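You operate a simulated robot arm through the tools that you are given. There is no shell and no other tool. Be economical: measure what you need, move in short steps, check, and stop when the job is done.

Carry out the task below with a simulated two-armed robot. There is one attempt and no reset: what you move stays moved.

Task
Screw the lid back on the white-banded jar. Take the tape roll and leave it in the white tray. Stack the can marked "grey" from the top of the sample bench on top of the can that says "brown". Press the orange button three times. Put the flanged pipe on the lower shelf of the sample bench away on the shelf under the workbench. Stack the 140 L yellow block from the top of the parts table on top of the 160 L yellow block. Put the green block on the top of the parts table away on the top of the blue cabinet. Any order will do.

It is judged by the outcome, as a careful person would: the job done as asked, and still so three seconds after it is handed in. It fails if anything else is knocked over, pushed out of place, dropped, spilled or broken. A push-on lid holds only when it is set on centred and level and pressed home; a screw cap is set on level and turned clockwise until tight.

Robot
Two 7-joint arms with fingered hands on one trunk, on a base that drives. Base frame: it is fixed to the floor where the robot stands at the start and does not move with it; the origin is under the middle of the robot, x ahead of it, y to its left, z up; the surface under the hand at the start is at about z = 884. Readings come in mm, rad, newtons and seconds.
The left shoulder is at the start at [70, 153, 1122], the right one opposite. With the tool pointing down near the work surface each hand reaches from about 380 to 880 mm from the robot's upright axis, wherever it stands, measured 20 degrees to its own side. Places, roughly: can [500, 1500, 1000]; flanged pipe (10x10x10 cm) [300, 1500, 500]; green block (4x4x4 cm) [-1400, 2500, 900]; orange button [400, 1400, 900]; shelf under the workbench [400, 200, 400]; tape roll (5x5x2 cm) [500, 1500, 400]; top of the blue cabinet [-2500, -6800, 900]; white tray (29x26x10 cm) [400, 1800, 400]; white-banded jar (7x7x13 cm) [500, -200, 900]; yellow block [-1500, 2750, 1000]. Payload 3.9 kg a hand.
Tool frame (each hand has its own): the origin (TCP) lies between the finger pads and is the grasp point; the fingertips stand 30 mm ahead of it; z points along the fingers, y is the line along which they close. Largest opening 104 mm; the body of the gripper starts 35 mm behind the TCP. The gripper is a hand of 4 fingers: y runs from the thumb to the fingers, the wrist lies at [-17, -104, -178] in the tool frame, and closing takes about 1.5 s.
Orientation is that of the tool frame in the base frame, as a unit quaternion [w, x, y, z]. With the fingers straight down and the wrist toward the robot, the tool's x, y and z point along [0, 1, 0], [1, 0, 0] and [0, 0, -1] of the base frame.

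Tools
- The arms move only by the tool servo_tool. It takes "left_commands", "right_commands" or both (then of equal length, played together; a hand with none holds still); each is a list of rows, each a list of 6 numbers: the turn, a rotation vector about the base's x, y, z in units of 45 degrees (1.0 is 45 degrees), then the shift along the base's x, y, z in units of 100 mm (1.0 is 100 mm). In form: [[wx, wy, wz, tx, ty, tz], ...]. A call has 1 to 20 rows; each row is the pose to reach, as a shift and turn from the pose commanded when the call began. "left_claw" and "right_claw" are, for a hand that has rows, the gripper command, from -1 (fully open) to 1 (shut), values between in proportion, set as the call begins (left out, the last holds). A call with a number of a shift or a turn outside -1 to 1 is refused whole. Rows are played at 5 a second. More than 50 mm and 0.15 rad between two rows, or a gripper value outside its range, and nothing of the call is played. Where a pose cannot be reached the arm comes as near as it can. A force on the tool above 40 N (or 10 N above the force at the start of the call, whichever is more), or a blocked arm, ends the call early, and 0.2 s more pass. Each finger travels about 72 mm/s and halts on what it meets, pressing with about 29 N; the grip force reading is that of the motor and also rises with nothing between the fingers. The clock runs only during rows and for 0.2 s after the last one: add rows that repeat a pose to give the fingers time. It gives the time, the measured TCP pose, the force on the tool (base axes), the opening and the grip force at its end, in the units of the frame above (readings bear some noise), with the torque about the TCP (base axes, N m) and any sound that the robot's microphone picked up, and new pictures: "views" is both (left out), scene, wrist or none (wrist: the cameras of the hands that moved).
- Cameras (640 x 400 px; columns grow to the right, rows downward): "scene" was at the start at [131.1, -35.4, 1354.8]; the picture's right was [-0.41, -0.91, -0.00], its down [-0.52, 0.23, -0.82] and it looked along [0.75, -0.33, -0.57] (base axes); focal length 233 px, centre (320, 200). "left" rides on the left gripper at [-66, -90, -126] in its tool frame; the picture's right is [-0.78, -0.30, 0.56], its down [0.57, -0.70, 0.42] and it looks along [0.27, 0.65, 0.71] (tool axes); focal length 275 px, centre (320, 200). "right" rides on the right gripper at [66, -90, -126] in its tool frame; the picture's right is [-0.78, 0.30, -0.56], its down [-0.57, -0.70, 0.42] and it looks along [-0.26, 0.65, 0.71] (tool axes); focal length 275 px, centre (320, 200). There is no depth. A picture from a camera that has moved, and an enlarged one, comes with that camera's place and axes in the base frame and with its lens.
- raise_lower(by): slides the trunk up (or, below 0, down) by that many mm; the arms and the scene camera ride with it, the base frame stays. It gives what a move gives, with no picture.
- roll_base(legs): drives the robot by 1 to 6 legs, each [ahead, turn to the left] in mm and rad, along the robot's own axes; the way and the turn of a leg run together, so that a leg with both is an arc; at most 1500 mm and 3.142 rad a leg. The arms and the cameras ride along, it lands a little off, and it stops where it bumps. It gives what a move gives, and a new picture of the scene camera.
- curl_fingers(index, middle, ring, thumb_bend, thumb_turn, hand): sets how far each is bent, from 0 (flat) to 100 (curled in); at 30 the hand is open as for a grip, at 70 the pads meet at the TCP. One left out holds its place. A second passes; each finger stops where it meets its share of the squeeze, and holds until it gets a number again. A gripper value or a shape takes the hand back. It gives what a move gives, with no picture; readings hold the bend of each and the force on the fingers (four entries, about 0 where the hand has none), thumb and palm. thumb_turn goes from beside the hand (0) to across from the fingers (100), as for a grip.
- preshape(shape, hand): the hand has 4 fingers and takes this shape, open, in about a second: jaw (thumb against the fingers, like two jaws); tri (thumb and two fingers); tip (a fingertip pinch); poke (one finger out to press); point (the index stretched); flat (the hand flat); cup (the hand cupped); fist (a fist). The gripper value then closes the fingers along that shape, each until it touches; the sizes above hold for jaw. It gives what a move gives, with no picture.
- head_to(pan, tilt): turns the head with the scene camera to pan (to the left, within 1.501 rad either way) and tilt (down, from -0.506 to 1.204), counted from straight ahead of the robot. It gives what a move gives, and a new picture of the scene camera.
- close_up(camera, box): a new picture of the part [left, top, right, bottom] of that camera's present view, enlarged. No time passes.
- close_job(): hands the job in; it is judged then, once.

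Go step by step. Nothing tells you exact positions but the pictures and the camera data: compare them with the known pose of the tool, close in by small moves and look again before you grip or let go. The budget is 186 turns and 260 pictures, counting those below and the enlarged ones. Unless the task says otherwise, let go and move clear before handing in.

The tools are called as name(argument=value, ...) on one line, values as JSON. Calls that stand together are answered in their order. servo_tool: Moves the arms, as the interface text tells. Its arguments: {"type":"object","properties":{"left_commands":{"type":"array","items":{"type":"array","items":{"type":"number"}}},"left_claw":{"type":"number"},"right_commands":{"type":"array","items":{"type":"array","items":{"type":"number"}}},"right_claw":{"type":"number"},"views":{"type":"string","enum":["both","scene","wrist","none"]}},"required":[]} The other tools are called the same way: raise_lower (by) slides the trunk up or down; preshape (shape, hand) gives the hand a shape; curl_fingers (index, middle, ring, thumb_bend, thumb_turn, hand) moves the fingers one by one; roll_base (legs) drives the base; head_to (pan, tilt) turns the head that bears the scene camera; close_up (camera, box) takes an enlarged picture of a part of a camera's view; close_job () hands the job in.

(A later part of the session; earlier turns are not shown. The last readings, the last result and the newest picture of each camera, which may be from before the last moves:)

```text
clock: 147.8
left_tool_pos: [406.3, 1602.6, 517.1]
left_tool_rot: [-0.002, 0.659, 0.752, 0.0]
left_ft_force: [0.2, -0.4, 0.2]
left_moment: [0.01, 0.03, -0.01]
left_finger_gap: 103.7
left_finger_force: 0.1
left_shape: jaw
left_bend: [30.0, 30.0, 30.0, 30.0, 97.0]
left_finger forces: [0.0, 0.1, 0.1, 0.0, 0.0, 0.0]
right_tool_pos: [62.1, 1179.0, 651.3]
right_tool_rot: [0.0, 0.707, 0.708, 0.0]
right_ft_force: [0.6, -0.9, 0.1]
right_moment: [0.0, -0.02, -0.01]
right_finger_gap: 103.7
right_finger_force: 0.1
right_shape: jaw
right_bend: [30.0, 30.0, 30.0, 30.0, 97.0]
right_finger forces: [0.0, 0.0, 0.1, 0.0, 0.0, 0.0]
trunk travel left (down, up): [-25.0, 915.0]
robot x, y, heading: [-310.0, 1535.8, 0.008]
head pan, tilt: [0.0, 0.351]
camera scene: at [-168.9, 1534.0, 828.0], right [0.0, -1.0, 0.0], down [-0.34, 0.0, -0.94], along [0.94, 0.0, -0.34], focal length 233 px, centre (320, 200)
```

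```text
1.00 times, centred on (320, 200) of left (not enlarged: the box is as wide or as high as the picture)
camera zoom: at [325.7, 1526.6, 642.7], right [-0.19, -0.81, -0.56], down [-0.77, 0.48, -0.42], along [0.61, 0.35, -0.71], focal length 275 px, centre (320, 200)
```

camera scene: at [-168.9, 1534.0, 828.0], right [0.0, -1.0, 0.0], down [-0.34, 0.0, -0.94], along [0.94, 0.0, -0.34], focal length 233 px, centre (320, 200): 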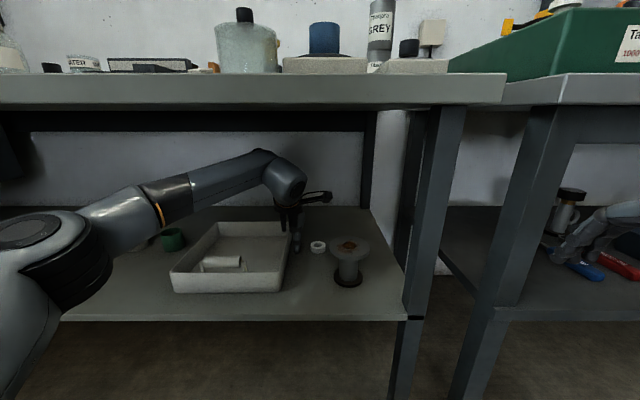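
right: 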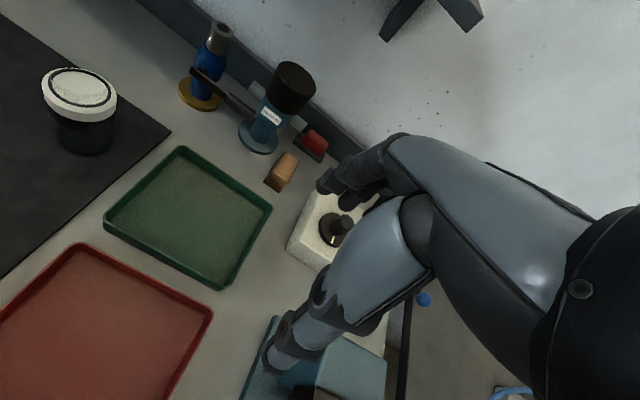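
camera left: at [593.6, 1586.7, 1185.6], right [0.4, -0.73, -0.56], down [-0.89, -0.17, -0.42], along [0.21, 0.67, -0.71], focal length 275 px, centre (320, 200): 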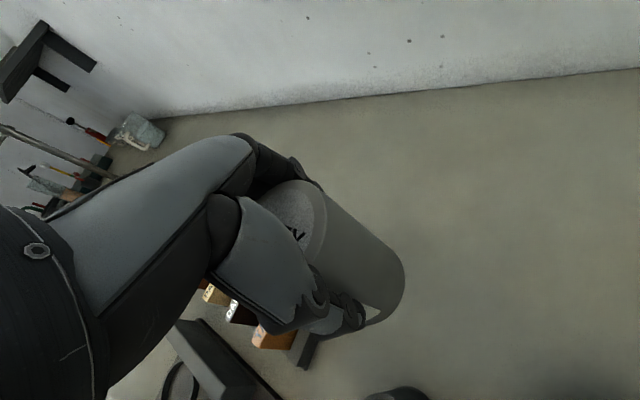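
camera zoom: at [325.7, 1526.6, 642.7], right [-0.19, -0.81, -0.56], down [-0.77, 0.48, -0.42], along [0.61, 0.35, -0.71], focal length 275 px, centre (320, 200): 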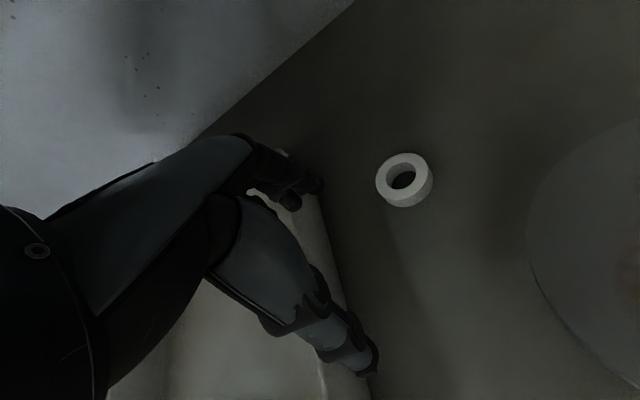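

The tape roll lies at about [498, 1546, 400]. I'll drive in 60 mm more, then yaw the hand so the wrist stays clear of the pipe's flange.

roll_base(legs=[[60, 0]])

servo_tool(left_commands=[[0, 0, -0.16, 0.05, -0.1, 0], [0, 0, -0.32, 0.1, -0.2, 0], [0, 0, -0.48, 0.15, -0.3, 0], [0, 0, -0.64, 0.2, -0.4, 0], [0, 0, -0.8, 0.25, -0.5, 0], [0, 0, -0.96, 0.3, -0.56, 0], [0, 0, -0.96, 0.3, -0.56, 0]], views="both")

```text
clock: 148.7
left_tool_pos: [465.5, 1601.7, 519.0]
left_tool_rot: [-0.001, 0.66, 0.751, 0.0]
left_ft_force: [0.1, 0.6, 0.4]
left_moment: [-0.02, -0.03, 0.0]
left_finger_gap: 103.8
left_finger_force: 0.0
left_shape: jaw
left_bend: [30.0, 30.0, 30.0, 30.0, 97.0]
left_finger forces: [0.0, 0.0, 0.1, 0.0, 0.0, 0.0]
right_tool_pos: [119.0, 1178.1, 651.1]
right_tool_rot: [0.0, 0.707, 0.708, 0.0]
right_ft_force: [-0.6, -0.4, 1.2]
right_moment: [0.0, -0.01, 0.01]
right_finger_gap: 103.8
right_finger_force: 0.1
right_shape: jaw
right_bend: [30.0, 30.0, 30.0, 30.0, 97.0]
right_finger forces: [0.0, 0.1, 0.0, 0.0, 0.1, 0.0]
trunk travel left (down, up): [-25.0, 915.0]
robot x, y, heading: [-250.4, 1535.3, 0.002]
head pan, tilt: [0.0, 0.351]
camera scene: at [-109.9, 1534.1, 828.0], right [0.0, -1.0, 0.0], down [-0.34, 0.0, -0.94], along [0.94, 0.0, -0.34], focal length 233 px, centre (320, 200)
```

scene: 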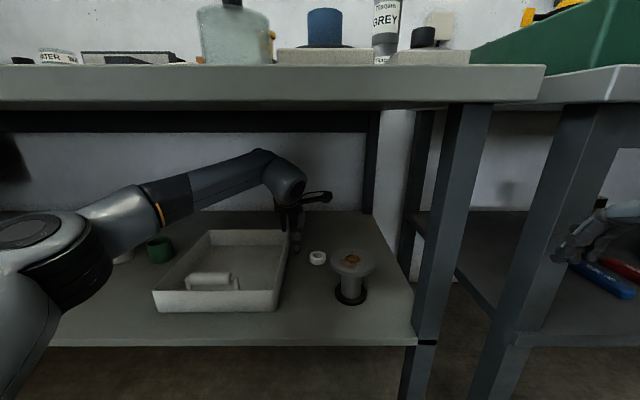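

```text
clock: 150.3
left_tool_pos: [454.1, 1565.8, 479.4]
left_tool_rot: [-0.001, 0.853, 0.522, 0.003]
left_ft_force: [1.0, -0.5, -0.1]
left_moment: [0.04, 0.0, -0.04]
left_finger_gap: 104.0
left_finger_force: 0.0
left_shape: jaw
left_bend: [30.0, 30.0, 30.0, 30.0, 97.0]
left_finger forces: [0.0, 0.0, 0.1, 0.0, 0.1, 0.1]
left hand out of reach, approached as far as the arm can: row 5, 6, 7
right_tool_pos: [120.7, 1178.2, 651.1]
right_tool_rot: [0.0, 0.706, 0.708, 0.0]
right_ft_force: [0.0, 0.6, 0.3]
right_moment: [0.03, -0.01, 0.01]
right_finger_gap: 103.6
right_finger_force: 0.1
right_shape: jaw
right_bend: [30.0, 30.0, 30.0, 30.0, 97.0]
right_finger forces: [0.1, 0.1, 0.1, 0.0, 0.1, 0.0]
trunk travel left (down, up): [-25.0, 915.0]
robot x, y, heading: [-255.8, 1535.7, 0.004]
head pan, tilt: [0.0, 0.351]
camera scene: at [-110.1, 1534.2, 828.1], right [0.01, -1.0, 0.0], down [-0.34, 0.0, -0.94], along [0.94, 0.01, -0.34], focal length 233 px, centre (320, 200)
camera left: at [341.9, 1547.5, 603.2], right [-0.61, -0.55, -0.56], down [-0.36, 0.83, -0.42], along [0.7, -0.05, -0.71], focal length 275 px, centre (320, 200)
```

scene: 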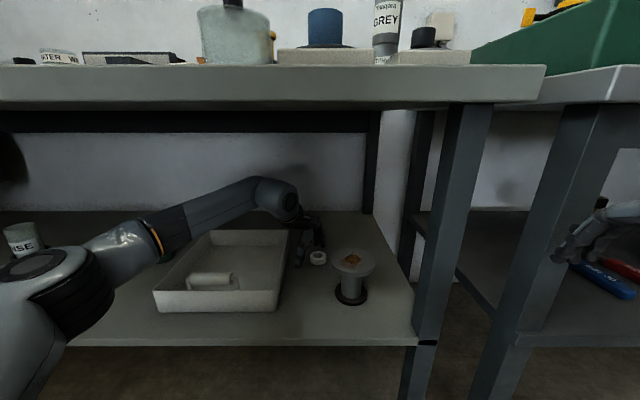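
left: 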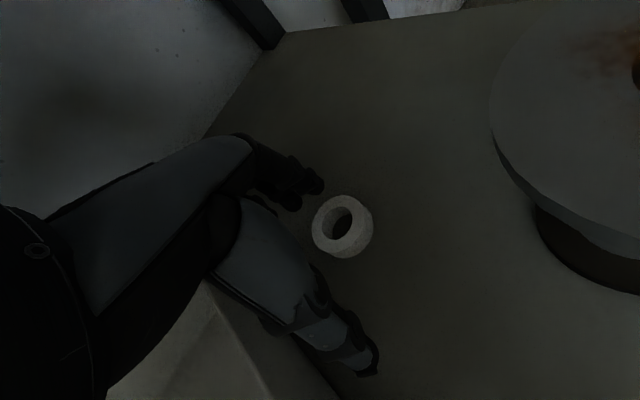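

The arm is at its reach limit here; tape confirmed at [499, 1544]. I'll raise the hand a little and drive in another 60 mm.

roll_base(legs=[[60, 0]])

servo_tool(left_commands=[[0, 0, 0, -0.1, -0.1, 0], [0, 0, 0, -0.15, -0.22, 0], [0, 0, 0, -0.15, -0.22, -0.1], [0, 0, 0, -0.15, -0.22, -0.1]], views="wrist")

```text
clock: 151.3
left_tool_pos: [492.6, 1563.3, 478.3]
left_tool_rot: [-0.001, 0.853, 0.522, 0.004]
left_ft_force: [0.0, 0.4, -0.1]
left_moment: [0.03, -0.02, -0.01]
left_finger_gap: 103.7
left_finger_force: 0.0
left_shape: jaw
left_bend: [30.0, 30.0, 30.0, 30.0, 97.0]
left_finger forces: [0.0, 0.1, 0.1, 0.1, 0.0, 0.0]
right_tool_pos: [155.1, 1177.8, 652.8]
right_tool_rot: [0.003, 0.706, 0.708, -0.005]
right_ft_force: [-21.4, 2.5, -2.6]
right_moment: [-0.05, -0.2, -0.1]
right_finger_gap: 102.1
right_finger_force: 0.0
right_shape: jaw
right_bend: [30.0, 40.0, 32.0, 30.0, 97.0]
right_finger forces: [0.1, 18.9, 3.1, 0.1, 0.0, 0.0]
trunk travel left (down, up): [-25.0, 915.0]
robot x, y, heading: [-211.0, 1531.6, -0.003]
head pan, tilt: [0.0, 0.351]
stopped in leg 1: the force on the tool passed its limit at 49 N (the readings are from after the stop); the commanded pose is now the measured one
camera scene: at [-71.3, 1533.4, 828.3], right [0.0, -1.0, 0.0], down [-0.34, 0.0, -0.94], along [0.94, 0.0, -0.34], focal length 233 px, centre (320, 200)
```

scene: 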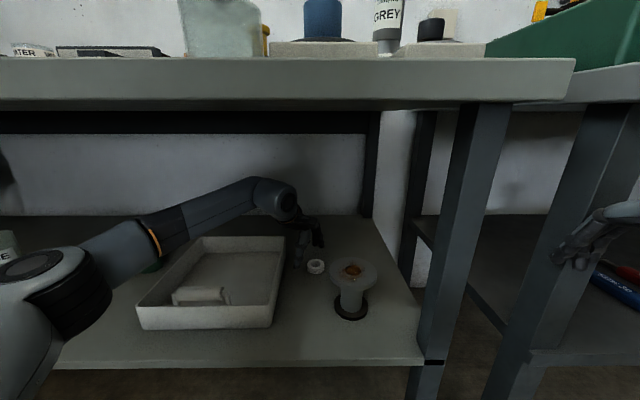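

```text
clock: 152.3
left_tool_pos: [477.1, 1542.2, 469.5]
left_tool_rot: [-0.002, 0.853, 0.522, 0.004]
left_ft_force: [-0.3, 0.6, -0.3]
left_moment: [-0.02, 0.0, 0.0]
left_finger_gap: 103.9
left_finger_force: 0.1
left_shape: jaw
left_bend: [30.0, 30.0, 30.0, 30.0, 97.0]
left_finger forces: [0.1, 0.0, 0.1, 0.1, 0.1, 0.0]
right_tool_pos: [155.9, 1177.4, 654.7]
right_tool_rot: [0.003, 0.707, 0.707, -0.002]
right_ft_force: [-27.6, 4.0, -2.8]
right_moment: [-0.05, -0.23, -0.17]
right_finger_gap: 101.5
right_finger_force: 0.1
right_shape: jaw
right_bend: [30.0, 42.0, 33.0, 30.0, 97.0]
right_finger forces: [0.0, 24.6, 3.7, 0.0, 0.1, 0.0]
trunk travel left (down, up): [-25.0, 915.0]
robot x, y, heading: [-215.9, 1532.8, -0.002]
head pan, tilt: [0.0, 0.351]
camera left: at [365.5, 1523.6, 593.9], right [-0.61, -0.55, -0.56], down [-0.36, 0.83, -0.42], along [0.7, -0.05, -0.71], focal length 275 px, centre (320, 200)
```

left: 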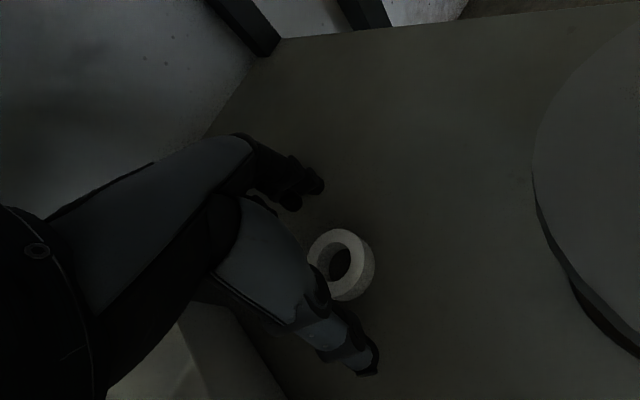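

The right fingers bumped the workbench leg. I'll pull the right hand back straight away.

servo_tool(right_commands=[[0, 0, 0, -0.25, 0, 0], [0, 0, 0, -0.5, 0.1, 0], [0, 0, 0, -0.75, 0.3, 0.1], [0, 0, 0, -0.75, 0.3, 0.1]], views="scene")

```text
clock: 153.3
left_tool_pos: [478.7, 1541.6, 468.0]
left_tool_rot: [-0.002, 0.853, 0.522, 0.003]
left_ft_force: [1.0, -0.2, -0.3]
left_moment: [-0.01, 0.02, 0.01]
left_finger_gap: 103.7
left_finger_force: 0.1
left_shape: jaw
left_bend: [30.0, 30.0, 30.0, 30.0, 97.0]
left_finger forces: [0.1, 0.0, 0.0, 0.0, 0.1, 0.1]
right_tool_pos: [80.6, 1207.8, 661.2]
right_tool_rot: [0.002, 0.707, 0.708, -0.004]
right_ft_force: [0.0, 0.0, 0.5]
right_moment: [0.0, 0.01, 0.03]
right_finger_gap: 103.9
right_finger_force: 0.1
right_shape: jaw
right_bend: [30.0, 30.0, 30.0, 30.0, 97.0]
right_finger forces: [0.0, 0.0, 0.0, 0.0, 0.0, 0.1]
trunk travel left (down, up): [-25.0, 915.0]
robot x, y, heading: [-211.7, 1533.6, -0.003]
head pan, tilt: [0.0, 0.351]
camera scene: at [-69.3, 1533.8, 828.1], right [0.0, -1.0, 0.0], down [-0.34, 0.0, -0.94], along [0.94, 0.0, -0.34], focal length 233 px, centre (320, 200)
```

scene: 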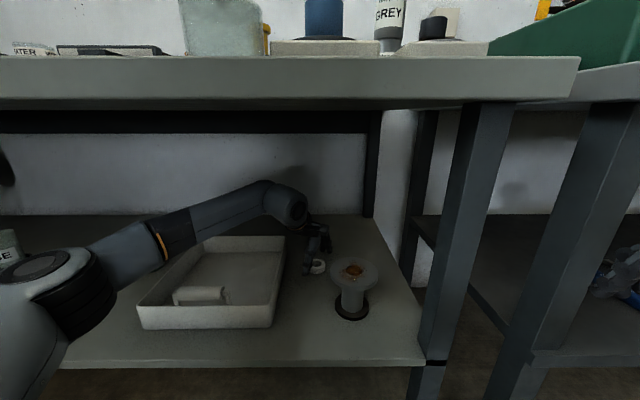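

Right hand free, nothing displaced that I can see. Now over the tape and down partway.

servo_tool(left_commands=[[0, 0, 0, 0.1, 0.04, 0], [0, 0, 0, 0.18, 0.04, 0], [0, 0, 0, 0.18, 0.04, -0.25], [0, 0, 0, 0.18, 0.04, -0.25]], views="wrist")

close_up(camera="scene", box=[260, 190, 400, 330])

```text
clock: 154.3
left_tool_pos: [496.8, 1546.7, 447.4]
left_tool_rot: [0.003, 0.853, 0.522, 0.005]
left_ft_force: [-2.9, 2.8, 19.4]
left_moment: [-0.29, -1.06, 0.08]
left_finger_gap: 102.7
left_finger_force: 0.0
left_shape: jaw
left_bend: [30.0, 30.0, 30.0, 30.0, 97.0]
left_finger forces: [0.1, 19.3, 0.0, 0.1, 0.3, 0.0]
right_tool_pos: [79.9, 1206.8, 663.3]
right_tool_rot: [0.003, 0.706, 0.708, -0.003]
right_ft_force: [0.7, 0.5, 0.2]
right_moment: [-0.04, 0.04, -0.02]
right_finger_gap: 103.8
right_finger_force: 0.1
right_shape: jaw
right_bend: [30.0, 30.0, 30.0, 30.0, 97.0]
right_finger forces: [0.0, 0.0, 0.0, 0.0, 0.0, 0.0]
trunk travel left (down, up): [-25.0, 915.0]
robot x, y, heading: [-212.4, 1530.8, 0.001]
head pan, tilt: [0.0, 0.351]
camera left: at [384.4, 1529.2, 572.2], right [-0.61, -0.56, -0.57], down [-0.36, 0.83, -0.43], along [0.71, -0.06, -0.71], focal length 275 px, centre (320, 200)
```

left: 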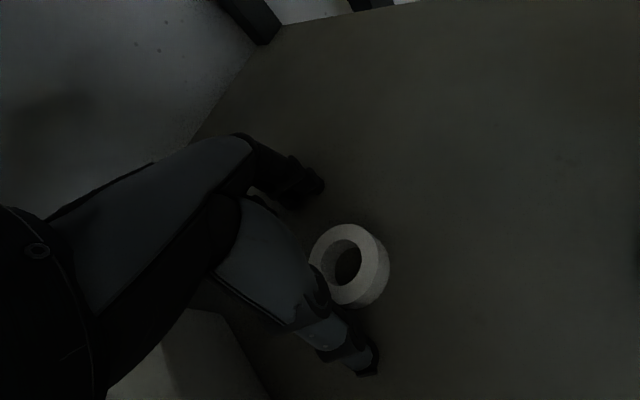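

```text
2.86 times, centred on (330, 260) of scene
camera zoom: at [-71.8, 1533.9, 828.9], right [0.0, -1.0, 0.0], down [-0.34, 0.0, -0.94], along [0.94, 0.0, -0.34], focal length 666 px, centre (291, 29)
```

zoom: 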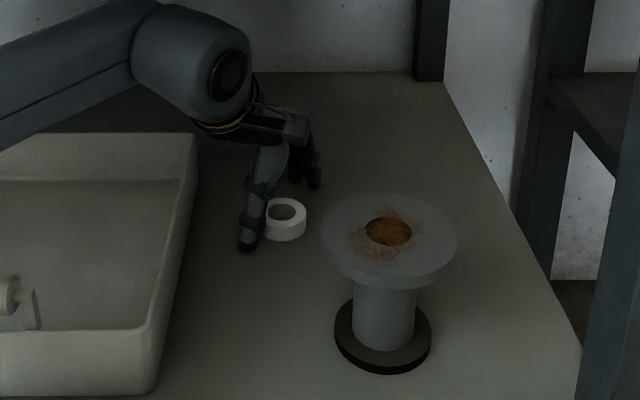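

The fingertips touch the shelf already (so the shelf is near z≈416). I'll rise 4 mm, shift 8 mm toward -y to centre on the tape, and close.

servo_tool(left_commands=[[0, 0, 0, 0, 0, 0.06], [0, 0, 0, -0.02, -0.08, 0.06], [0, 0, 0, -0.02, -0.08, 0.06]], views="none")

close_up(camera="left", box=[220, 120, 460, 400])

close_up(camera="scene", box=[290, 210, 370, 280])

```text
clock: 155.1
left_tool_pos: [494.9, 1539.8, 449.3]
left_tool_rot: [-0.002, 0.852, 0.523, 0.003]
left_ft_force: [0.2, 3.7, 8.2]
left_moment: [-0.04, -0.6, 0.24]
left_finger_gap: 103.4
left_finger_force: 0.1
left_shape: jaw
left_bend: [30.0, 30.0, 30.0, 30.0, 97.0]
left_finger forces: [0.0, 8.6, 0.0, 0.1, 0.0, 0.0]
right_tool_pos: [79.7, 1207.9, 662.3]
right_tool_rot: [0.002, 0.707, 0.707, -0.003]
right_ft_force: [-0.2, 0.6, -0.6]
right_moment: [0.0, 0.0, 0.04]
right_finger_gap: 103.8
right_finger_force: 0.1
right_shape: jaw
right_bend: [30.0, 30.0, 30.0, 30.0, 97.0]
right_finger forces: [0.2, 0.0, 0.1, 0.1, 0.0, 0.1]
trunk travel left (down, up): [-25.0, 915.0]
robot x, y, heading: [-210.9, 1534.9, 0.002]
head pan, tilt: [0.0, 0.351]
```

```text
1.43 times, centred on (340, 260) of left
camera zoom: at [383.8, 1521.3, 573.9], right [-0.61, -0.55, -0.56], down [-0.36, 0.83, -0.42], along [0.7, -0.05, -0.71], focal length 393 px, centre (291, 114)
```

zoom: 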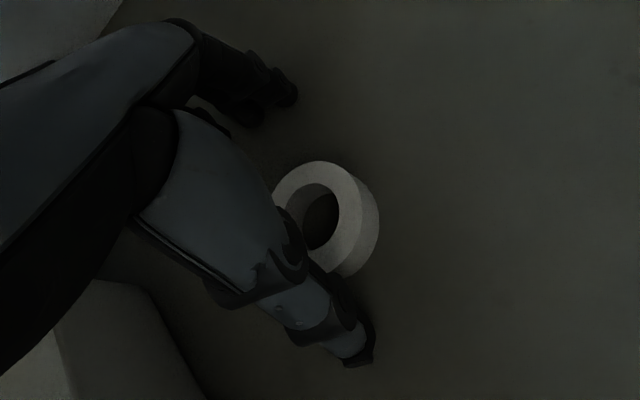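

```text
5.71 times, centred on (330, 245) of scene
camera zoom: at [-70.3, 1533.9, 828.2], right [0.0, -1.0, 0.0], down [-0.34, 0.0, -0.94], along [0.94, 0.0, -0.34], focal length 1332 px, centre (263, -57)
```

zoom: 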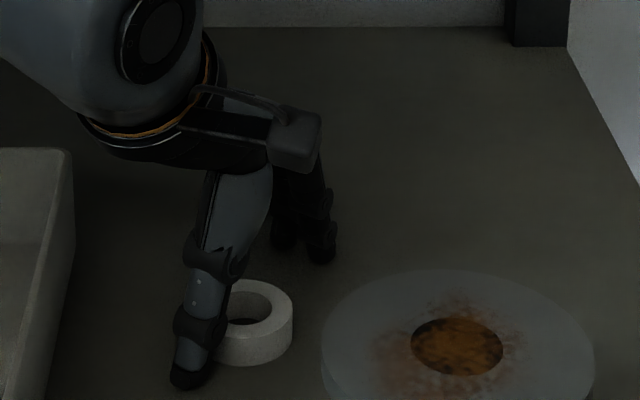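

Centred in both views. I'll rise 3 mm and close on the tape.

servo_tool(left_commands=[[0, 0, 0, -0.01, 0, 0.03], [0, 0, 0, -0.01, 0, 0.03], [0, 0, 0, -0.01, 0, 0.03], [0, 0, 0, -0.01, 0, 0.03], [0, 0, 0, -0.01, 0, 0.03], [0, 0, 0, -0.01, 0, 0.03], [0, 0, 0, -0.01, 0, 0.03], [0, 0, 0, -0.01, 0, 0.03], [0, 0, 0, -0.01, 0, 0.03]], left_claw=1, views="none")

close_up(camera="left", box=[220, 120, 460, 400])

close_up(camera="scene", box=[290, 210, 370, 280])

```text
clock: 157.1
left_tool_pos: [494.6, 1538.0, 450.7]
left_tool_rot: [-0.002, 0.853, 0.523, 0.003]
left_ft_force: [-0.5, 0.3, 1.4]
left_moment: [-0.01, 0.01, 0.0]
left_finger_gap: 43.1
left_finger_force: 28.8
left_shape: jaw
left_bend: [73.0, 44.0, 47.0, 75.0, 100.0]
left_finger forces: [21.2, 4.0, 0.0, 0.0, 24.2, 0.0]
right_tool_pos: [81.2, 1206.1, 662.7]
right_tool_rot: [0.002, 0.707, 0.707, -0.003]
right_ft_force: [-1.0, 0.4, 0.0]
right_moment: [0.01, -0.01, 0.03]
right_finger_gap: 103.8
right_finger_force: 0.0
right_shape: jaw
right_bend: [30.0, 30.0, 30.0, 30.0, 97.0]
right_finger forces: [0.0, 0.0, 0.1, 0.0, 0.0, 0.0]
trunk travel left (down, up): [-25.0, 915.0]
robot x, y, heading: [-209.6, 1533.7, 0.004]
head pan, tilt: [0.0, 0.351]
```

```text
1.43 times, centred on (340, 260) of left
camera zoom: at [383.1, 1521.2, 575.8], right [-0.61, -0.55, -0.56], down [-0.36, 0.83, -0.42], along [0.7, -0.05, -0.71], focal length 393 px, centre (291, 114)
```

zoom: 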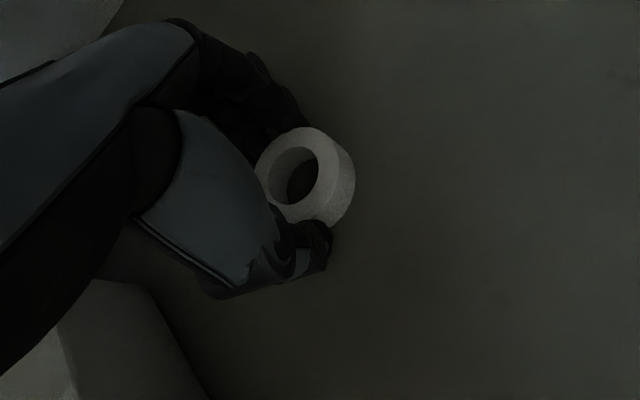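

```text
5.71 times, centred on (330, 245) of scene
camera zoom: at [-69.4, 1533.7, 828.1], right [0.0, -1.0, 0.0], down [-0.34, 0.0, -0.94], along [0.94, 0.0, -0.34], focal length 1332 px, centre (263, -57)
```

zoom: 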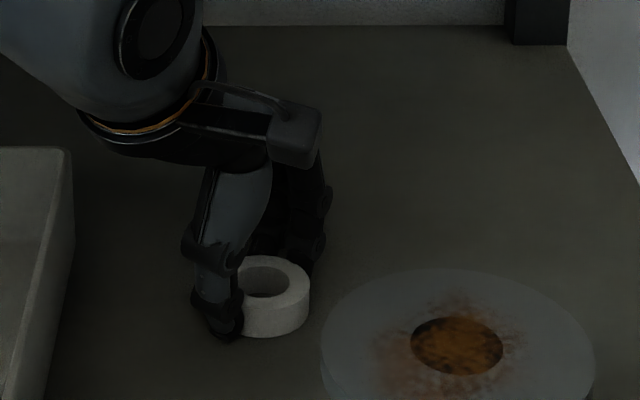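

The tape is gripped. I'll lift it and carry it toward the tray.

servo_tool(left_commands=[[0, 0, 0, 0, 0, 0.3], [0, 0, 0, 0, 0, 0.7], [0, 0, 0, 0, 0.1, 0.95], [0, 0, 0, -0.05, 0.4, 0.95], [0, 0, 0, -0.1, 0.75, 0.95], [0, 0, 0, -0.15, 1.0, 0.95], [0, 0, 0, -0.15, 1.0, 0.95]], views="scene")

```text
clock: 158.7
left_tool_pos: [467.6, 1647.5, 566.4]
left_tool_rot: [0.01, 0.841, 0.541, 0.006]
left_ft_force: [-1.0, 0.9, 0.2]
left_moment: [-0.08, -0.03, 0.01]
left_finger_gap: 43.0
left_finger_force: 29.1
left_shape: jaw
left_bend: [73.0, 44.0, 47.0, 75.0, 100.0]
left_finger forces: [19.7, 4.5, 0.0, 0.0, 24.0, 0.0]
left hand out of reach, approached as far as the arm can: row 4, 5, 6, 7
right_tool_pos: [80.7, 1209.1, 662.6]
right_tool_rot: [0.004, 0.704, 0.71, -0.003]
right_ft_force: [0.1, 0.2, 0.0]
right_moment: [-0.04, -0.03, 0.01]
right_finger_gap: 103.8
right_finger_force: 0.1
right_shape: jaw
right_bend: [30.0, 30.0, 30.0, 30.0, 97.0]
right_finger forces: [0.1, 0.1, 0.1, 0.0, 0.0, 0.0]
trunk travel left (down, up): [-25.0, 915.0]
robot x, y, heading: [-216.0, 1533.8, 0.006]
head pan, tilt: [0.0, 0.351]
camera scene: at [-70.7, 1536.6, 828.6], right [0.01, -1.0, 0.0], down [-0.34, 0.0, -0.94], along [0.94, 0.0, -0.34], focal length 233 px, centre (320, 200)
```

scene: 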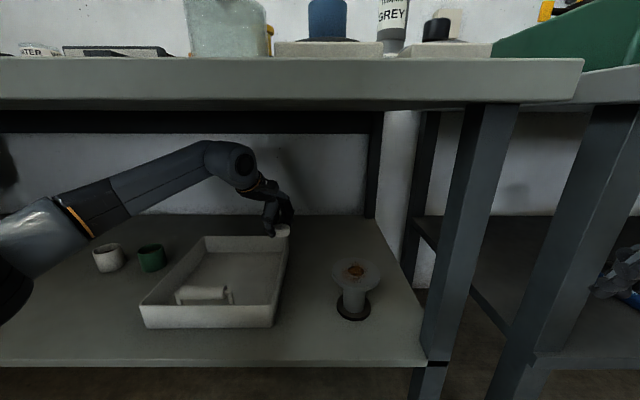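

I'll continue over the tray, easing the yaw back to stay in reach.

servo_tool(left_commands=[[0, 0, 0.16, 0, 0.2, -0.05], [0, 0, 0.32, 0, 0.4, -0.1], [0, 0, 0.48, 0, 0.6, -0.15], [0, 0, 0.64, 0, 0.8, -0.15], [0, 0, 0.7, 0, 1.0, -0.15], [0, 0, 0.7, 0, 1.0, -0.15]], views="both")

```text
clock: 160.1
left_tool_pos: [467.8, 1741.3, 548.1]
left_tool_rot: [-0.002, 0.679, 0.734, 0.002]
left_ft_force: [0.2, -0.3, -0.9]
left_moment: [0.0, -0.01, 0.03]
left_finger_gap: 43.0
left_finger_force: 29.0
left_shape: jaw
left_bend: [73.0, 44.0, 47.0, 75.0, 100.0]
left_finger forces: [19.7, 4.4, 0.0, 0.1, 23.9, 0.0]
right_tool_pos: [82.0, 1207.1, 662.1]
right_tool_rot: [0.002, 0.707, 0.707, -0.003]
right_ft_force: [-0.8, -0.3, 1.0]
right_moment: [0.01, 0.0, 0.02]
right_finger_gap: 103.6
right_finger_force: 0.0
right_shape: jaw
right_bend: [30.0, 30.0, 30.0, 30.0, 97.0]
right_finger forces: [0.0, 0.0, 0.1, 0.1, 0.1, 0.1]
trunk travel left (down, up): [-25.0, 915.0]
robot x, y, heading: [-216.3, 1530.6, -0.001]
head pan, tilt: [0.0, 0.351]
camera scene: at [-69.3, 1533.8, 828.0], right [0.0, -1.0, 0.0], down [-0.34, 0.0, -0.94], along [0.94, 0.0, -0.34], focal length 233 px, centre (320, 200)
camera left: at [383.9, 1668.8, 672.9], right [-0.23, -0.79, -0.56], down [-0.74, 0.52, -0.42], along [0.62, 0.32, -0.71], focal length 275 px, centre (320, 200)
```

scene: 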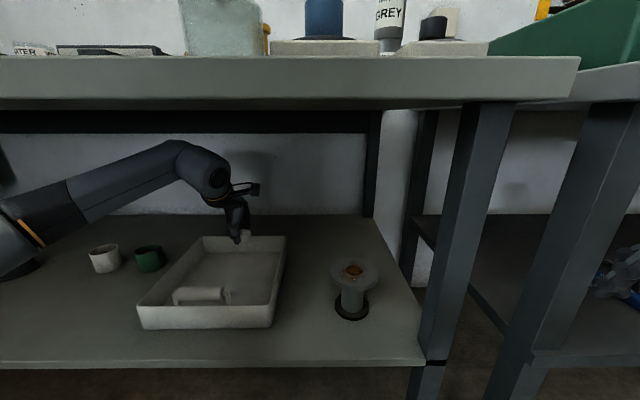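
left: 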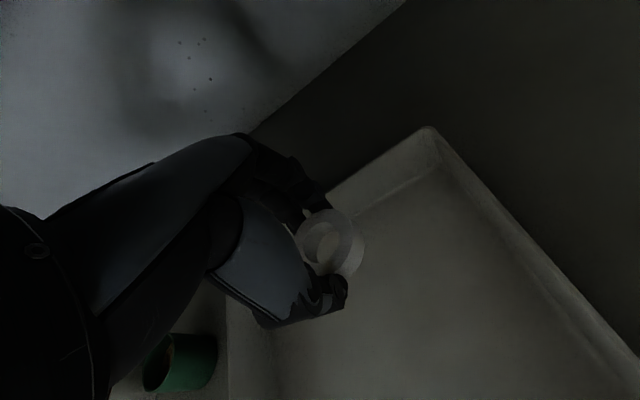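

The tape is over the tray's rear half. I'll shift 25 mm away from the back wall and lower toward the floor of the tray.

servo_tool(left_commands=[[0, 0, 0, -0.25, 0.05, 0], [0, 0, 0, -0.25, 0.05, -0.3], [0, 0, 0, -0.25, 0.05, -0.55], [0, 0, 0, -0.25, 0.05, -0.7], [0, 0, 0, -0.25, 0.05, -0.78], [0, 0, 0, -0.25, 0.05, -0.78]], views="both")

```text
clock: 161.5
left_tool_pos: [446.6, 1746.9, 470.6]
left_tool_rot: [-0.003, 0.679, 0.734, 0.003]
left_ft_force: [-0.2, -0.7, 0.1]
left_moment: [-0.01, -0.01, -0.03]
left_finger_gap: 42.8
left_finger_force: 28.9
left_shape: jaw
left_bend: [73.0, 44.0, 47.0, 75.0, 100.0]
left_finger forces: [19.6, 4.4, 0.0, 0.0, 23.7, 0.0]
right_tool_pos: [81.3, 1207.2, 661.5]
right_tool_rot: [0.002, 0.707, 0.707, -0.003]
right_ft_force: [0.2, 0.0, -0.1]
right_moment: [0.01, -0.02, 0.03]
right_finger_gap: 103.8
right_finger_force: 0.1
right_shape: jaw
right_bend: [30.0, 30.0, 30.0, 30.0, 97.0]
right_finger forces: [0.1, 0.0, 0.1, 0.0, 0.1, 0.1]
trunk travel left (down, up): [-25.0, 915.0]
robot x, y, heading: [-211.5, 1533.3, -0.001]
head pan, tilt: [0.0, 0.351]
camera scene: at [-69.3, 1533.8, 828.0], right [0.0, -1.0, 0.0], down [-0.34, 0.0, -0.94], along [0.94, 0.0, -0.34], focal length 233 px, centre (320, 200)
camera left: at [360.4, 1674.4, 594.7], right [-0.24, -0.79, -0.56], down [-0.74, 0.52, -0.42], along [0.63, 0.32, -0.71], focal length 275 px, centre (320, 200)
```

scene: 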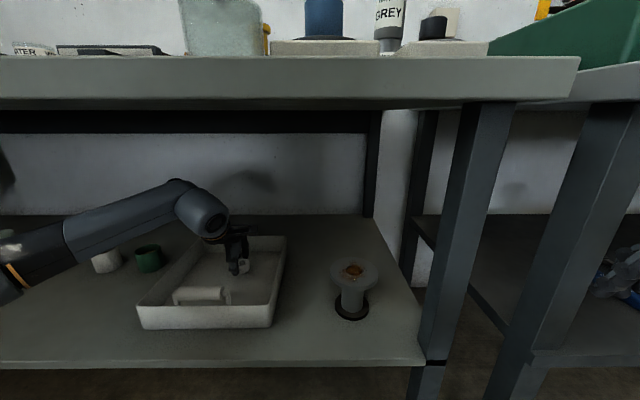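
left: 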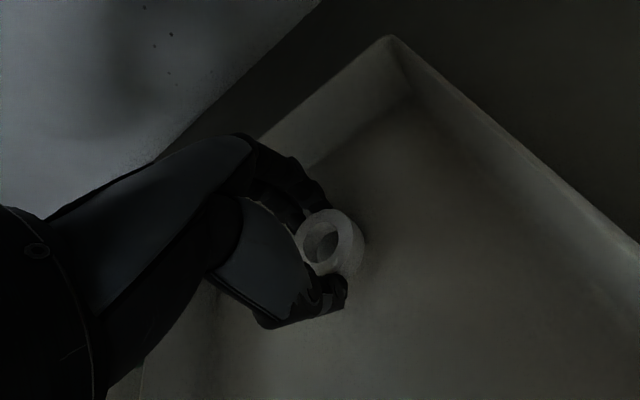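

Close to the tray floor. Lowering gently until contact.

servo_tool(left_commands=[[0, 0, 0, 0, 0, -0.04], [0, 0, 0, 0, 0, -0.08], [0, 0, 0, 0, 0, -0.12], [0, 0, 0, 0, 0, -0.12]], views="none")

```text
clock: 162.5
left_tool_pos: [444.9, 1745.9, 458.0]
left_tool_rot: [-0.002, 0.679, 0.734, 0.002]
left_ft_force: [-0.1, 0.0, -0.4]
left_moment: [0.01, -0.02, 0.0]
left_finger_gap: 43.3
left_finger_force: 29.3
left_shape: jaw
left_bend: [73.0, 44.0, 47.0, 75.0, 100.0]
left_finger forces: [19.6, 4.4, 0.0, 0.1, 23.9, 0.0]
right_tool_pos: [82.0, 1207.4, 661.9]
right_tool_rot: [0.001, 0.706, 0.708, -0.003]
right_ft_force: [-0.4, -0.1, 0.1]
right_moment: [0.02, 0.03, 0.0]
right_finger_gap: 103.9
right_finger_force: 0.0
right_shape: jaw
right_bend: [30.0, 30.0, 30.0, 30.0, 97.0]
right_finger forces: [0.0, 0.0, 0.0, 0.0, 0.0, 0.1]
trunk travel left (down, up): [-25.0, 915.0]
robot x, y, heading: [-209.8, 1533.3, -0.001]
head pan, tilt: [0.0, 0.351]
```

servo_tool(left_commands=[[0, 0, 0, 0, 0, -0.02], [0, 0, 0, 0, 0, -0.04], [0, 0, 0, 0, 0, -0.06], [0, 0, 0, 0, 0, -0.06]], views="none")

close_up(camera="scene", box=[180, 200, 300, 310])

```text
clock: 163.5
left_tool_pos: [442.9, 1747.3, 454.6]
left_tool_rot: [-0.001, 0.679, 0.735, 0.004]
left_ft_force: [1.6, 0.5, 12.3]
left_moment: [-0.13, -0.41, 0.03]
left_finger_gap: 43.1
left_finger_force: 29.3
left_shape: jaw
left_bend: [73.0, 44.0, 47.0, 75.0, 100.0]
left_finger forces: [29.5, 4.7, 0.0, 0.1, 25.2, 0.0]
right_tool_pos: [80.9, 1207.3, 661.8]
right_tool_rot: [0.003, 0.707, 0.708, -0.002]
right_ft_force: [0.2, -0.8, -0.8]
right_moment: [0.04, -0.02, -0.01]
right_finger_gap: 103.7
right_finger_force: 0.0
right_shape: jaw
right_bend: [30.0, 30.0, 30.0, 30.0, 97.0]
right_finger forces: [0.0, 0.1, 0.0, 0.0, 0.0, 0.0]
trunk travel left (down, up): [-25.0, 915.0]
robot x, y, heading: [-211.8, 1533.6, 0.003]
head pan, tilt: [0.0, 0.351]
```

```text
3.64 times, centred on (240, 255) of scene
camera zoom: at [-70.5, 1533.4, 828.5], right [0.0, -1.0, 0.0], down [-0.34, 0.0, -0.94], along [0.94, 0.0, -0.34], focal length 848 px, centre (611, 0)
```

zoom: 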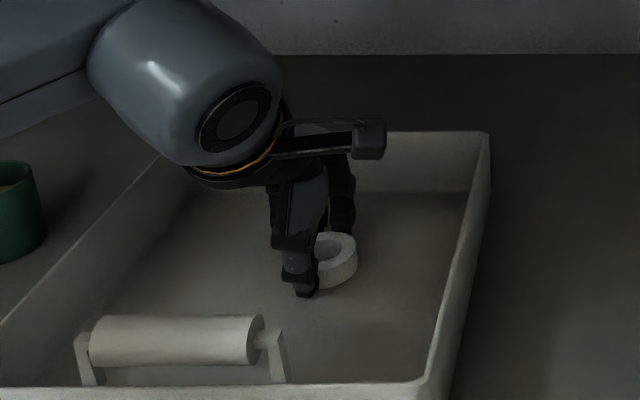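

On the tray floor. I'll open the hand and lift straight out.

servo_tool(left_commands=[[0, 0, 0, 0, 0, 0.02], [0, 0, 0, 0, 0, 0.03], [0, 0, 0, 0, 0, 0.03], [0, 0, 0, 0, 0, 0.03], [0, 0, 0, 0, 0, 0.03], [0, 0, 0, 0, 0, 0.3], [0, 0, 0, 0, 0, 0.65], [0, 0, 0, 0, 0, 0.9], [0, 0, 0, 0, 0, 0.9]], left_claw=-1, views="none")

close_up(camera="scene", box=[180, 200, 400, 340])

```text
clock: 165.5
left_tool_pos: [442.1, 1747.6, 540.9]
left_tool_rot: [-0.003, 0.679, 0.734, 0.002]
left_ft_force: [-0.5, -0.2, 0.7]
left_moment: [0.0, -0.03, 0.0]
left_finger_gap: 103.8
left_finger_force: 0.0
left_shape: jaw
left_bend: [30.0, 30.0, 30.0, 30.0, 97.0]
left_finger forces: [0.0, 0.0, 0.0, 0.1, 0.0, 0.0]
right_tool_pos: [82.1, 1206.8, 661.9]
right_tool_rot: [0.002, 0.706, 0.708, -0.004]
right_ft_force: [0.1, 0.2, -0.8]
right_moment: [-0.03, 0.02, 0.03]
right_finger_gap: 103.7
right_finger_force: 0.1
right_shape: jaw
right_bend: [30.0, 30.0, 30.0, 30.0, 97.0]
right_finger forces: [0.0, 0.0, 0.0, 0.0, 0.1, 0.0]
trunk travel left (down, up): [-25.0, 915.0]
robot x, y, heading: [-213.3, 1533.8, 0.002]
head pan, tilt: [0.0, 0.351]
```

```text
2.86 times, centred on (290, 270) of scene
camera zoom: at [-69.4, 1533.7, 828.1], right [0.0, -1.0, 0.0], down [-0.34, 0.0, -0.94], along [0.94, 0.0, -0.34], focal length 666 px, centre (406, 0)
```

zoom: 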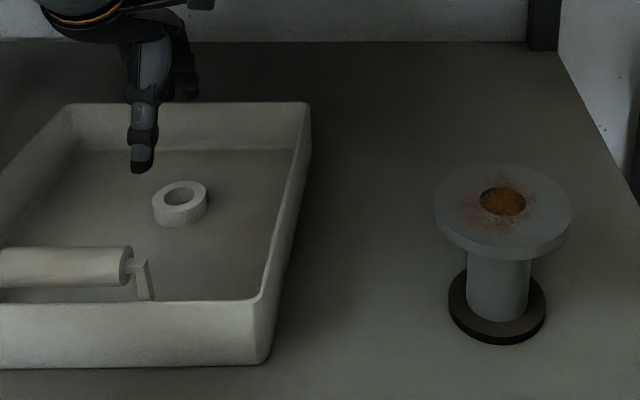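

The tape rests in the tray. The pipe stands at about [343, 1462], its top flange about 100 mm wide near z≈512. I'll bring the hand back across, staying above the flange height.

servo_tool(left_commands=[[0, 0, 0, -0.1, -0.2, 0.2], [0, 0, 0, -0.2, -0.5, 0.35], [0, 0, 0, -0.35, -0.8, 0.38], [0, 0, 0, -0.5, -1, 0.38], [0, 0, 0, -0.5, -1, 0.38]], views="none")

servo_tool(left_commands=[[0, 0, 0, -0.1, -0.3, 0], [0, 0, 0, -0.2, -0.6, 0], [0, 0, 0, -0.3, -0.9, 0], [0, 0, 0, -0.4, -1, 0], [0, 0, 0, -0.4, -1, 0]], views="both")

```text
clock: 166.7
left_tool_pos: [393.0, 1644.1, 579.3]
left_tool_rot: [-0.003, 0.679, 0.734, 0.003]
left_ft_force: [0.3, -0.5, 0.6]
left_moment: [-0.01, 0.02, 0.03]
left_finger_gap: 103.9
left_finger_force: 0.2
left_shape: jaw
left_bend: [30.0, 30.0, 30.0, 30.0, 97.0]
left_finger forces: [0.0, 0.1, 0.0, 0.0, 0.1, 0.0]
right_tool_pos: [81.9, 1206.7, 661.6]
right_tool_rot: [0.001, 0.707, 0.708, -0.003]
right_ft_force: [0.1, -1.1, -0.2]
right_moment: [0.03, 0.0, 0.03]
right_finger_gap: 104.1
right_finger_force: 0.1
right_shape: jaw
right_bend: [30.0, 30.0, 30.0, 30.0, 97.0]
right_finger forces: [0.0, 0.0, 0.0, 0.1, 0.1, 0.0]
trunk travel left (down, up): [-25.0, 915.0]
robot x, y, heading: [-215.8, 1530.6, 0.006]
head pan, tilt: [0.0, 0.351]
```

```text
clock: 167.9
left_tool_pos: [352.3, 1545.9, 579.2]
left_tool_rot: [-0.002, 0.678, 0.735, 0.003]
left_ft_force: [-0.2, 0.1, -0.2]
left_moment: [0.03, -0.03, 0.01]
left_finger_gap: 103.7
left_finger_force: 0.0
left_shape: jaw
left_bend: [30.0, 30.0, 30.0, 30.0, 97.0]
left_finger forces: [0.0, 0.0, 0.0, 0.0, 0.0, 0.1]
right_tool_pos: [82.3, 1206.7, 660.4]
right_tool_rot: [0.001, 0.707, 0.708, -0.003]
right_ft_force: [0.8, -0.1, 0.7]
right_moment: [-0.01, -0.01, 0.02]
right_finger_gap: 103.6
right_finger_force: 0.1
right_shape: jaw
right_bend: [30.0, 30.0, 30.0, 30.0, 97.0]
right_finger forces: [0.1, 0.0, 0.0, 0.0, 0.0, 0.1]
trunk travel left (down, up): [-25.0, 915.0]
robot x, y, heading: [-213.8, 1529.4, -0.002]
head pan, tilt: [0.0, 0.351]
camera scene: at [-69.4, 1533.7, 828.1], right [0.0, -1.0, 0.0], down [-0.34, 0.0, -0.94], along [0.94, 0.0, -0.34], focal length 233 px, centre (320, 200)
camera left: at [267.4, 1473.4, 704.2], right [-0.24, -0.79, -0.56], down [-0.74, 0.52, -0.42], along [0.63, 0.32, -0.71], focal length 275 px, centre (320, 200)
```

scene: 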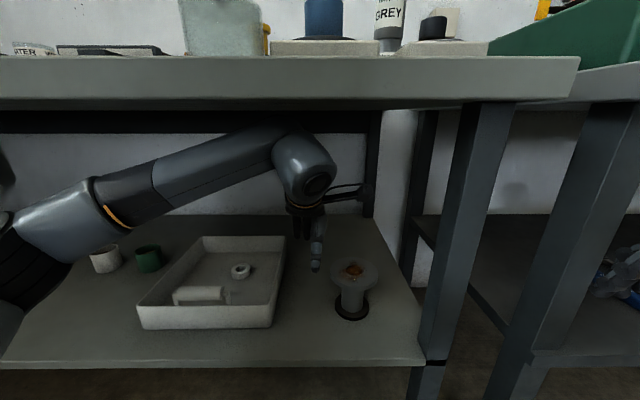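
left: 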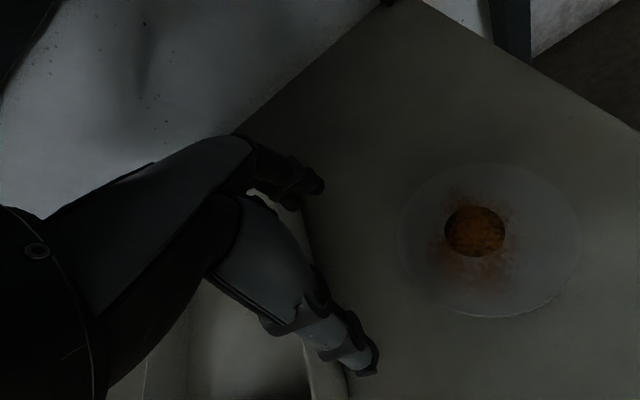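

I'll move directly above the pipe and open the fingers wider than the usual grip.

servo_tool(left_commands=[[0, 0, 0, 0, -0.3, 0.1], [0, 0, 0, -0.05, -0.6, 0.15], [0, 0, 0, -0.12, -0.86, 0.15], [0, 0, 0, -0.12, -0.86, 0.15]], views="none")

curl_fingers(hand="left", index=17, middle=17, ring=17, thumb_bend=17, thumb_turn=97)

close_up(camera="left", box=[160, 50, 480, 400])

close_up(camera="scene", box=[280, 180, 420, 340])

```text
clock: 168.9
left_tool_pos: [340.0, 1461.8, 593.4]
left_tool_rot: [-0.003, 0.679, 0.734, 0.002]
left_ft_force: [0.2, 0.3, 1.4]
left_moment: [-0.02, 0.0, -0.01]
left_finger_gap: 103.7
left_finger_force: 0.1
left_shape: jaw
left_bend: [30.0, 30.0, 30.0, 30.0, 97.0]
left_finger forces: [0.0, 0.1, 0.0, 0.1, 0.1, 0.1]
right_tool_pos: [81.9, 1207.9, 661.9]
right_tool_rot: [0.002, 0.706, 0.708, -0.003]
right_ft_force: [-0.2, -0.5, -0.2]
right_moment: [-0.02, 0.03, 0.01]
right_finger_gap: 104.0
right_finger_force: 0.1
right_shape: jaw
right_bend: [30.0, 30.0, 30.0, 30.0, 97.0]
right_finger forces: [0.0, 0.0, 0.0, 0.0, 0.0, 0.1]
trunk travel left (down, up): [-25.0, 915.0]
robot x, y, heading: [-213.4, 1531.9, -0.001]
head pan, tilt: [0.0, 0.351]
```

```text
clock: 169.9
left_tool_pos: [341.0, 1462.5, 595.0]
left_tool_rot: [-0.004, 0.68, 0.734, 0.003]
left_ft_force: [-0.6, -0.3, 1.3]
left_moment: [-0.01, 0.02, 0.0]
left_finger_gap: 132.8
left_finger_force: 0.0
left_shape: fingers
left_bend: [17.0, 17.0, 17.0, 17.0, 93.0]
left_finger forces: [0.0, 0.0, 0.0, 0.0, 0.0, 0.0]
right_tool_pos: [81.0, 1206.3, 661.4]
right_tool_rot: [0.002, 0.706, 0.708, -0.003]
right_ft_force: [1.6, -0.2, -0.2]
right_moment: [-0.01, 0.02, 0.01]
right_finger_gap: 103.7
right_finger_force: 0.0
right_shape: jaw
right_bend: [30.0, 30.0, 30.0, 30.0, 97.0]
right_finger forces: [0.1, 0.0, 0.0, 0.0, 0.0, 0.0]
trunk travel left (down, up): [-25.0, 915.0]
robot x, y, heading: [-213.2, 1536.5, 0.0]
head pan, tilt: [0.0, 0.351]
```

```text
1.14 times, centred on (320, 225) of left
camera zoom: at [255.6, 1388.7, 718.4], right [-0.24, -0.79, -0.56], down [-0.74, 0.52, -0.42], along [0.62, 0.32, -0.71], focal length 315 px, centre (320, 171)
```

zoom: 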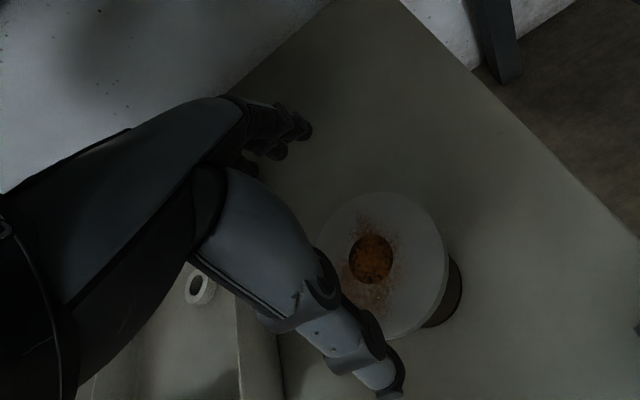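

```text
2.50 times, centred on (350, 260) of scene
camera zoom: at [-69.0, 1533.4, 827.9], right [0.0, -1.0, 0.0], down [-0.34, 0.0, -0.94], along [0.94, 0.0, -0.34], focal length 583 px, centre (245, 50)
```

zoom: 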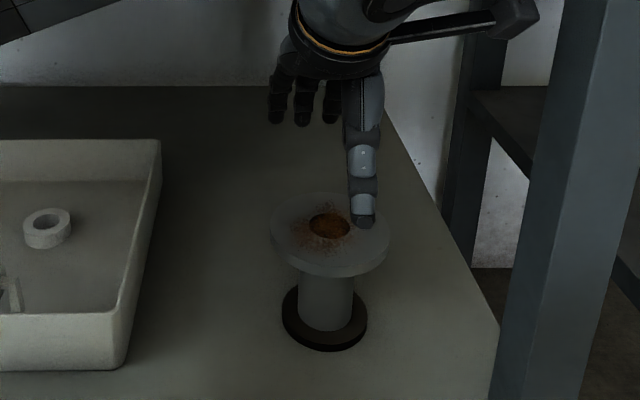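

The opening is now wide, but off-centre toward the fingers. I'll shift -20 mm in x and go down partway.

servo_tool(left_commands=[[0, 0, 0, -0.2, 0, 0], [0, 0, 0, -0.22, 0.05, -0.2], [0, 0, 0, -0.22, 0.05, -0.4], [0, 0, 0, -0.22, 0.05, -0.4]], views="none")

close_up(camera="left", box=[200, 80, 440, 400])

close_up(camera="scene", box=[290, 180, 410, 330])

```text
clock: 170.9
left_tool_pos: [318.0, 1464.0, 554.0]
left_tool_rot: [-0.002, 0.679, 0.734, 0.002]
left_ft_force: [-1.3, -0.3, -1.1]
left_moment: [0.01, -0.01, 0.04]
left_finger_gap: 132.9
left_finger_force: 0.0
left_shape: fingers
left_bend: [17.0, 17.0, 17.0, 17.0, 93.0]
left_finger forces: [0.0, 0.0, 0.0, 0.0, 0.0, 0.0]
right_tool_pos: [81.3, 1207.0, 661.8]
right_tool_rot: [0.002, 0.706, 0.708, -0.003]
right_ft_force: [-0.2, 0.4, 0.0]
right_moment: [0.01, -0.02, -0.03]
right_finger_gap: 103.7
right_finger_force: 0.0
right_shape: jaw
right_bend: [30.0, 30.0, 30.0, 30.0, 97.0]
right_finger forces: [0.1, 0.1, 0.0, 0.0, 0.0, 0.0]
trunk travel left (down, up): [-25.0, 915.0]
robot x, y, heading: [-215.9, 1533.4, -0.002]
head pan, tilt: [0.0, 0.351]
```

```text
1.25 times, centred on (320, 240) of left
camera zoom: at [233.4, 1391.9, 678.7], right [-0.24, -0.79, -0.56], down [-0.74, 0.52, -0.42], along [0.63, 0.32, -0.71], focal length 344 px, centre (320, 150)
```

zoom: 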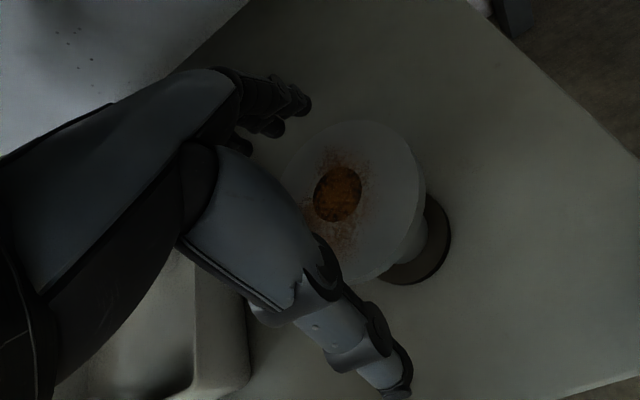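

```text
2.67 times, centred on (350, 255) of scene
camera zoom: at [-69.3, 1533.7, 828.1], right [0.0, -1.0, 0.0], down [-0.34, 0.0, -0.94], along [0.94, 0.0, -0.34], focal length 622 px, centre (240, 53)
```

zoom: 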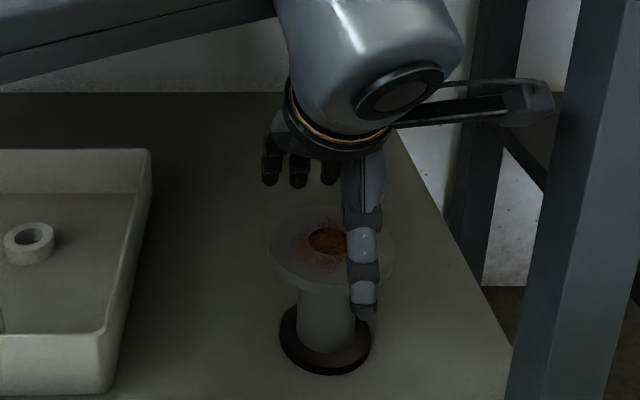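

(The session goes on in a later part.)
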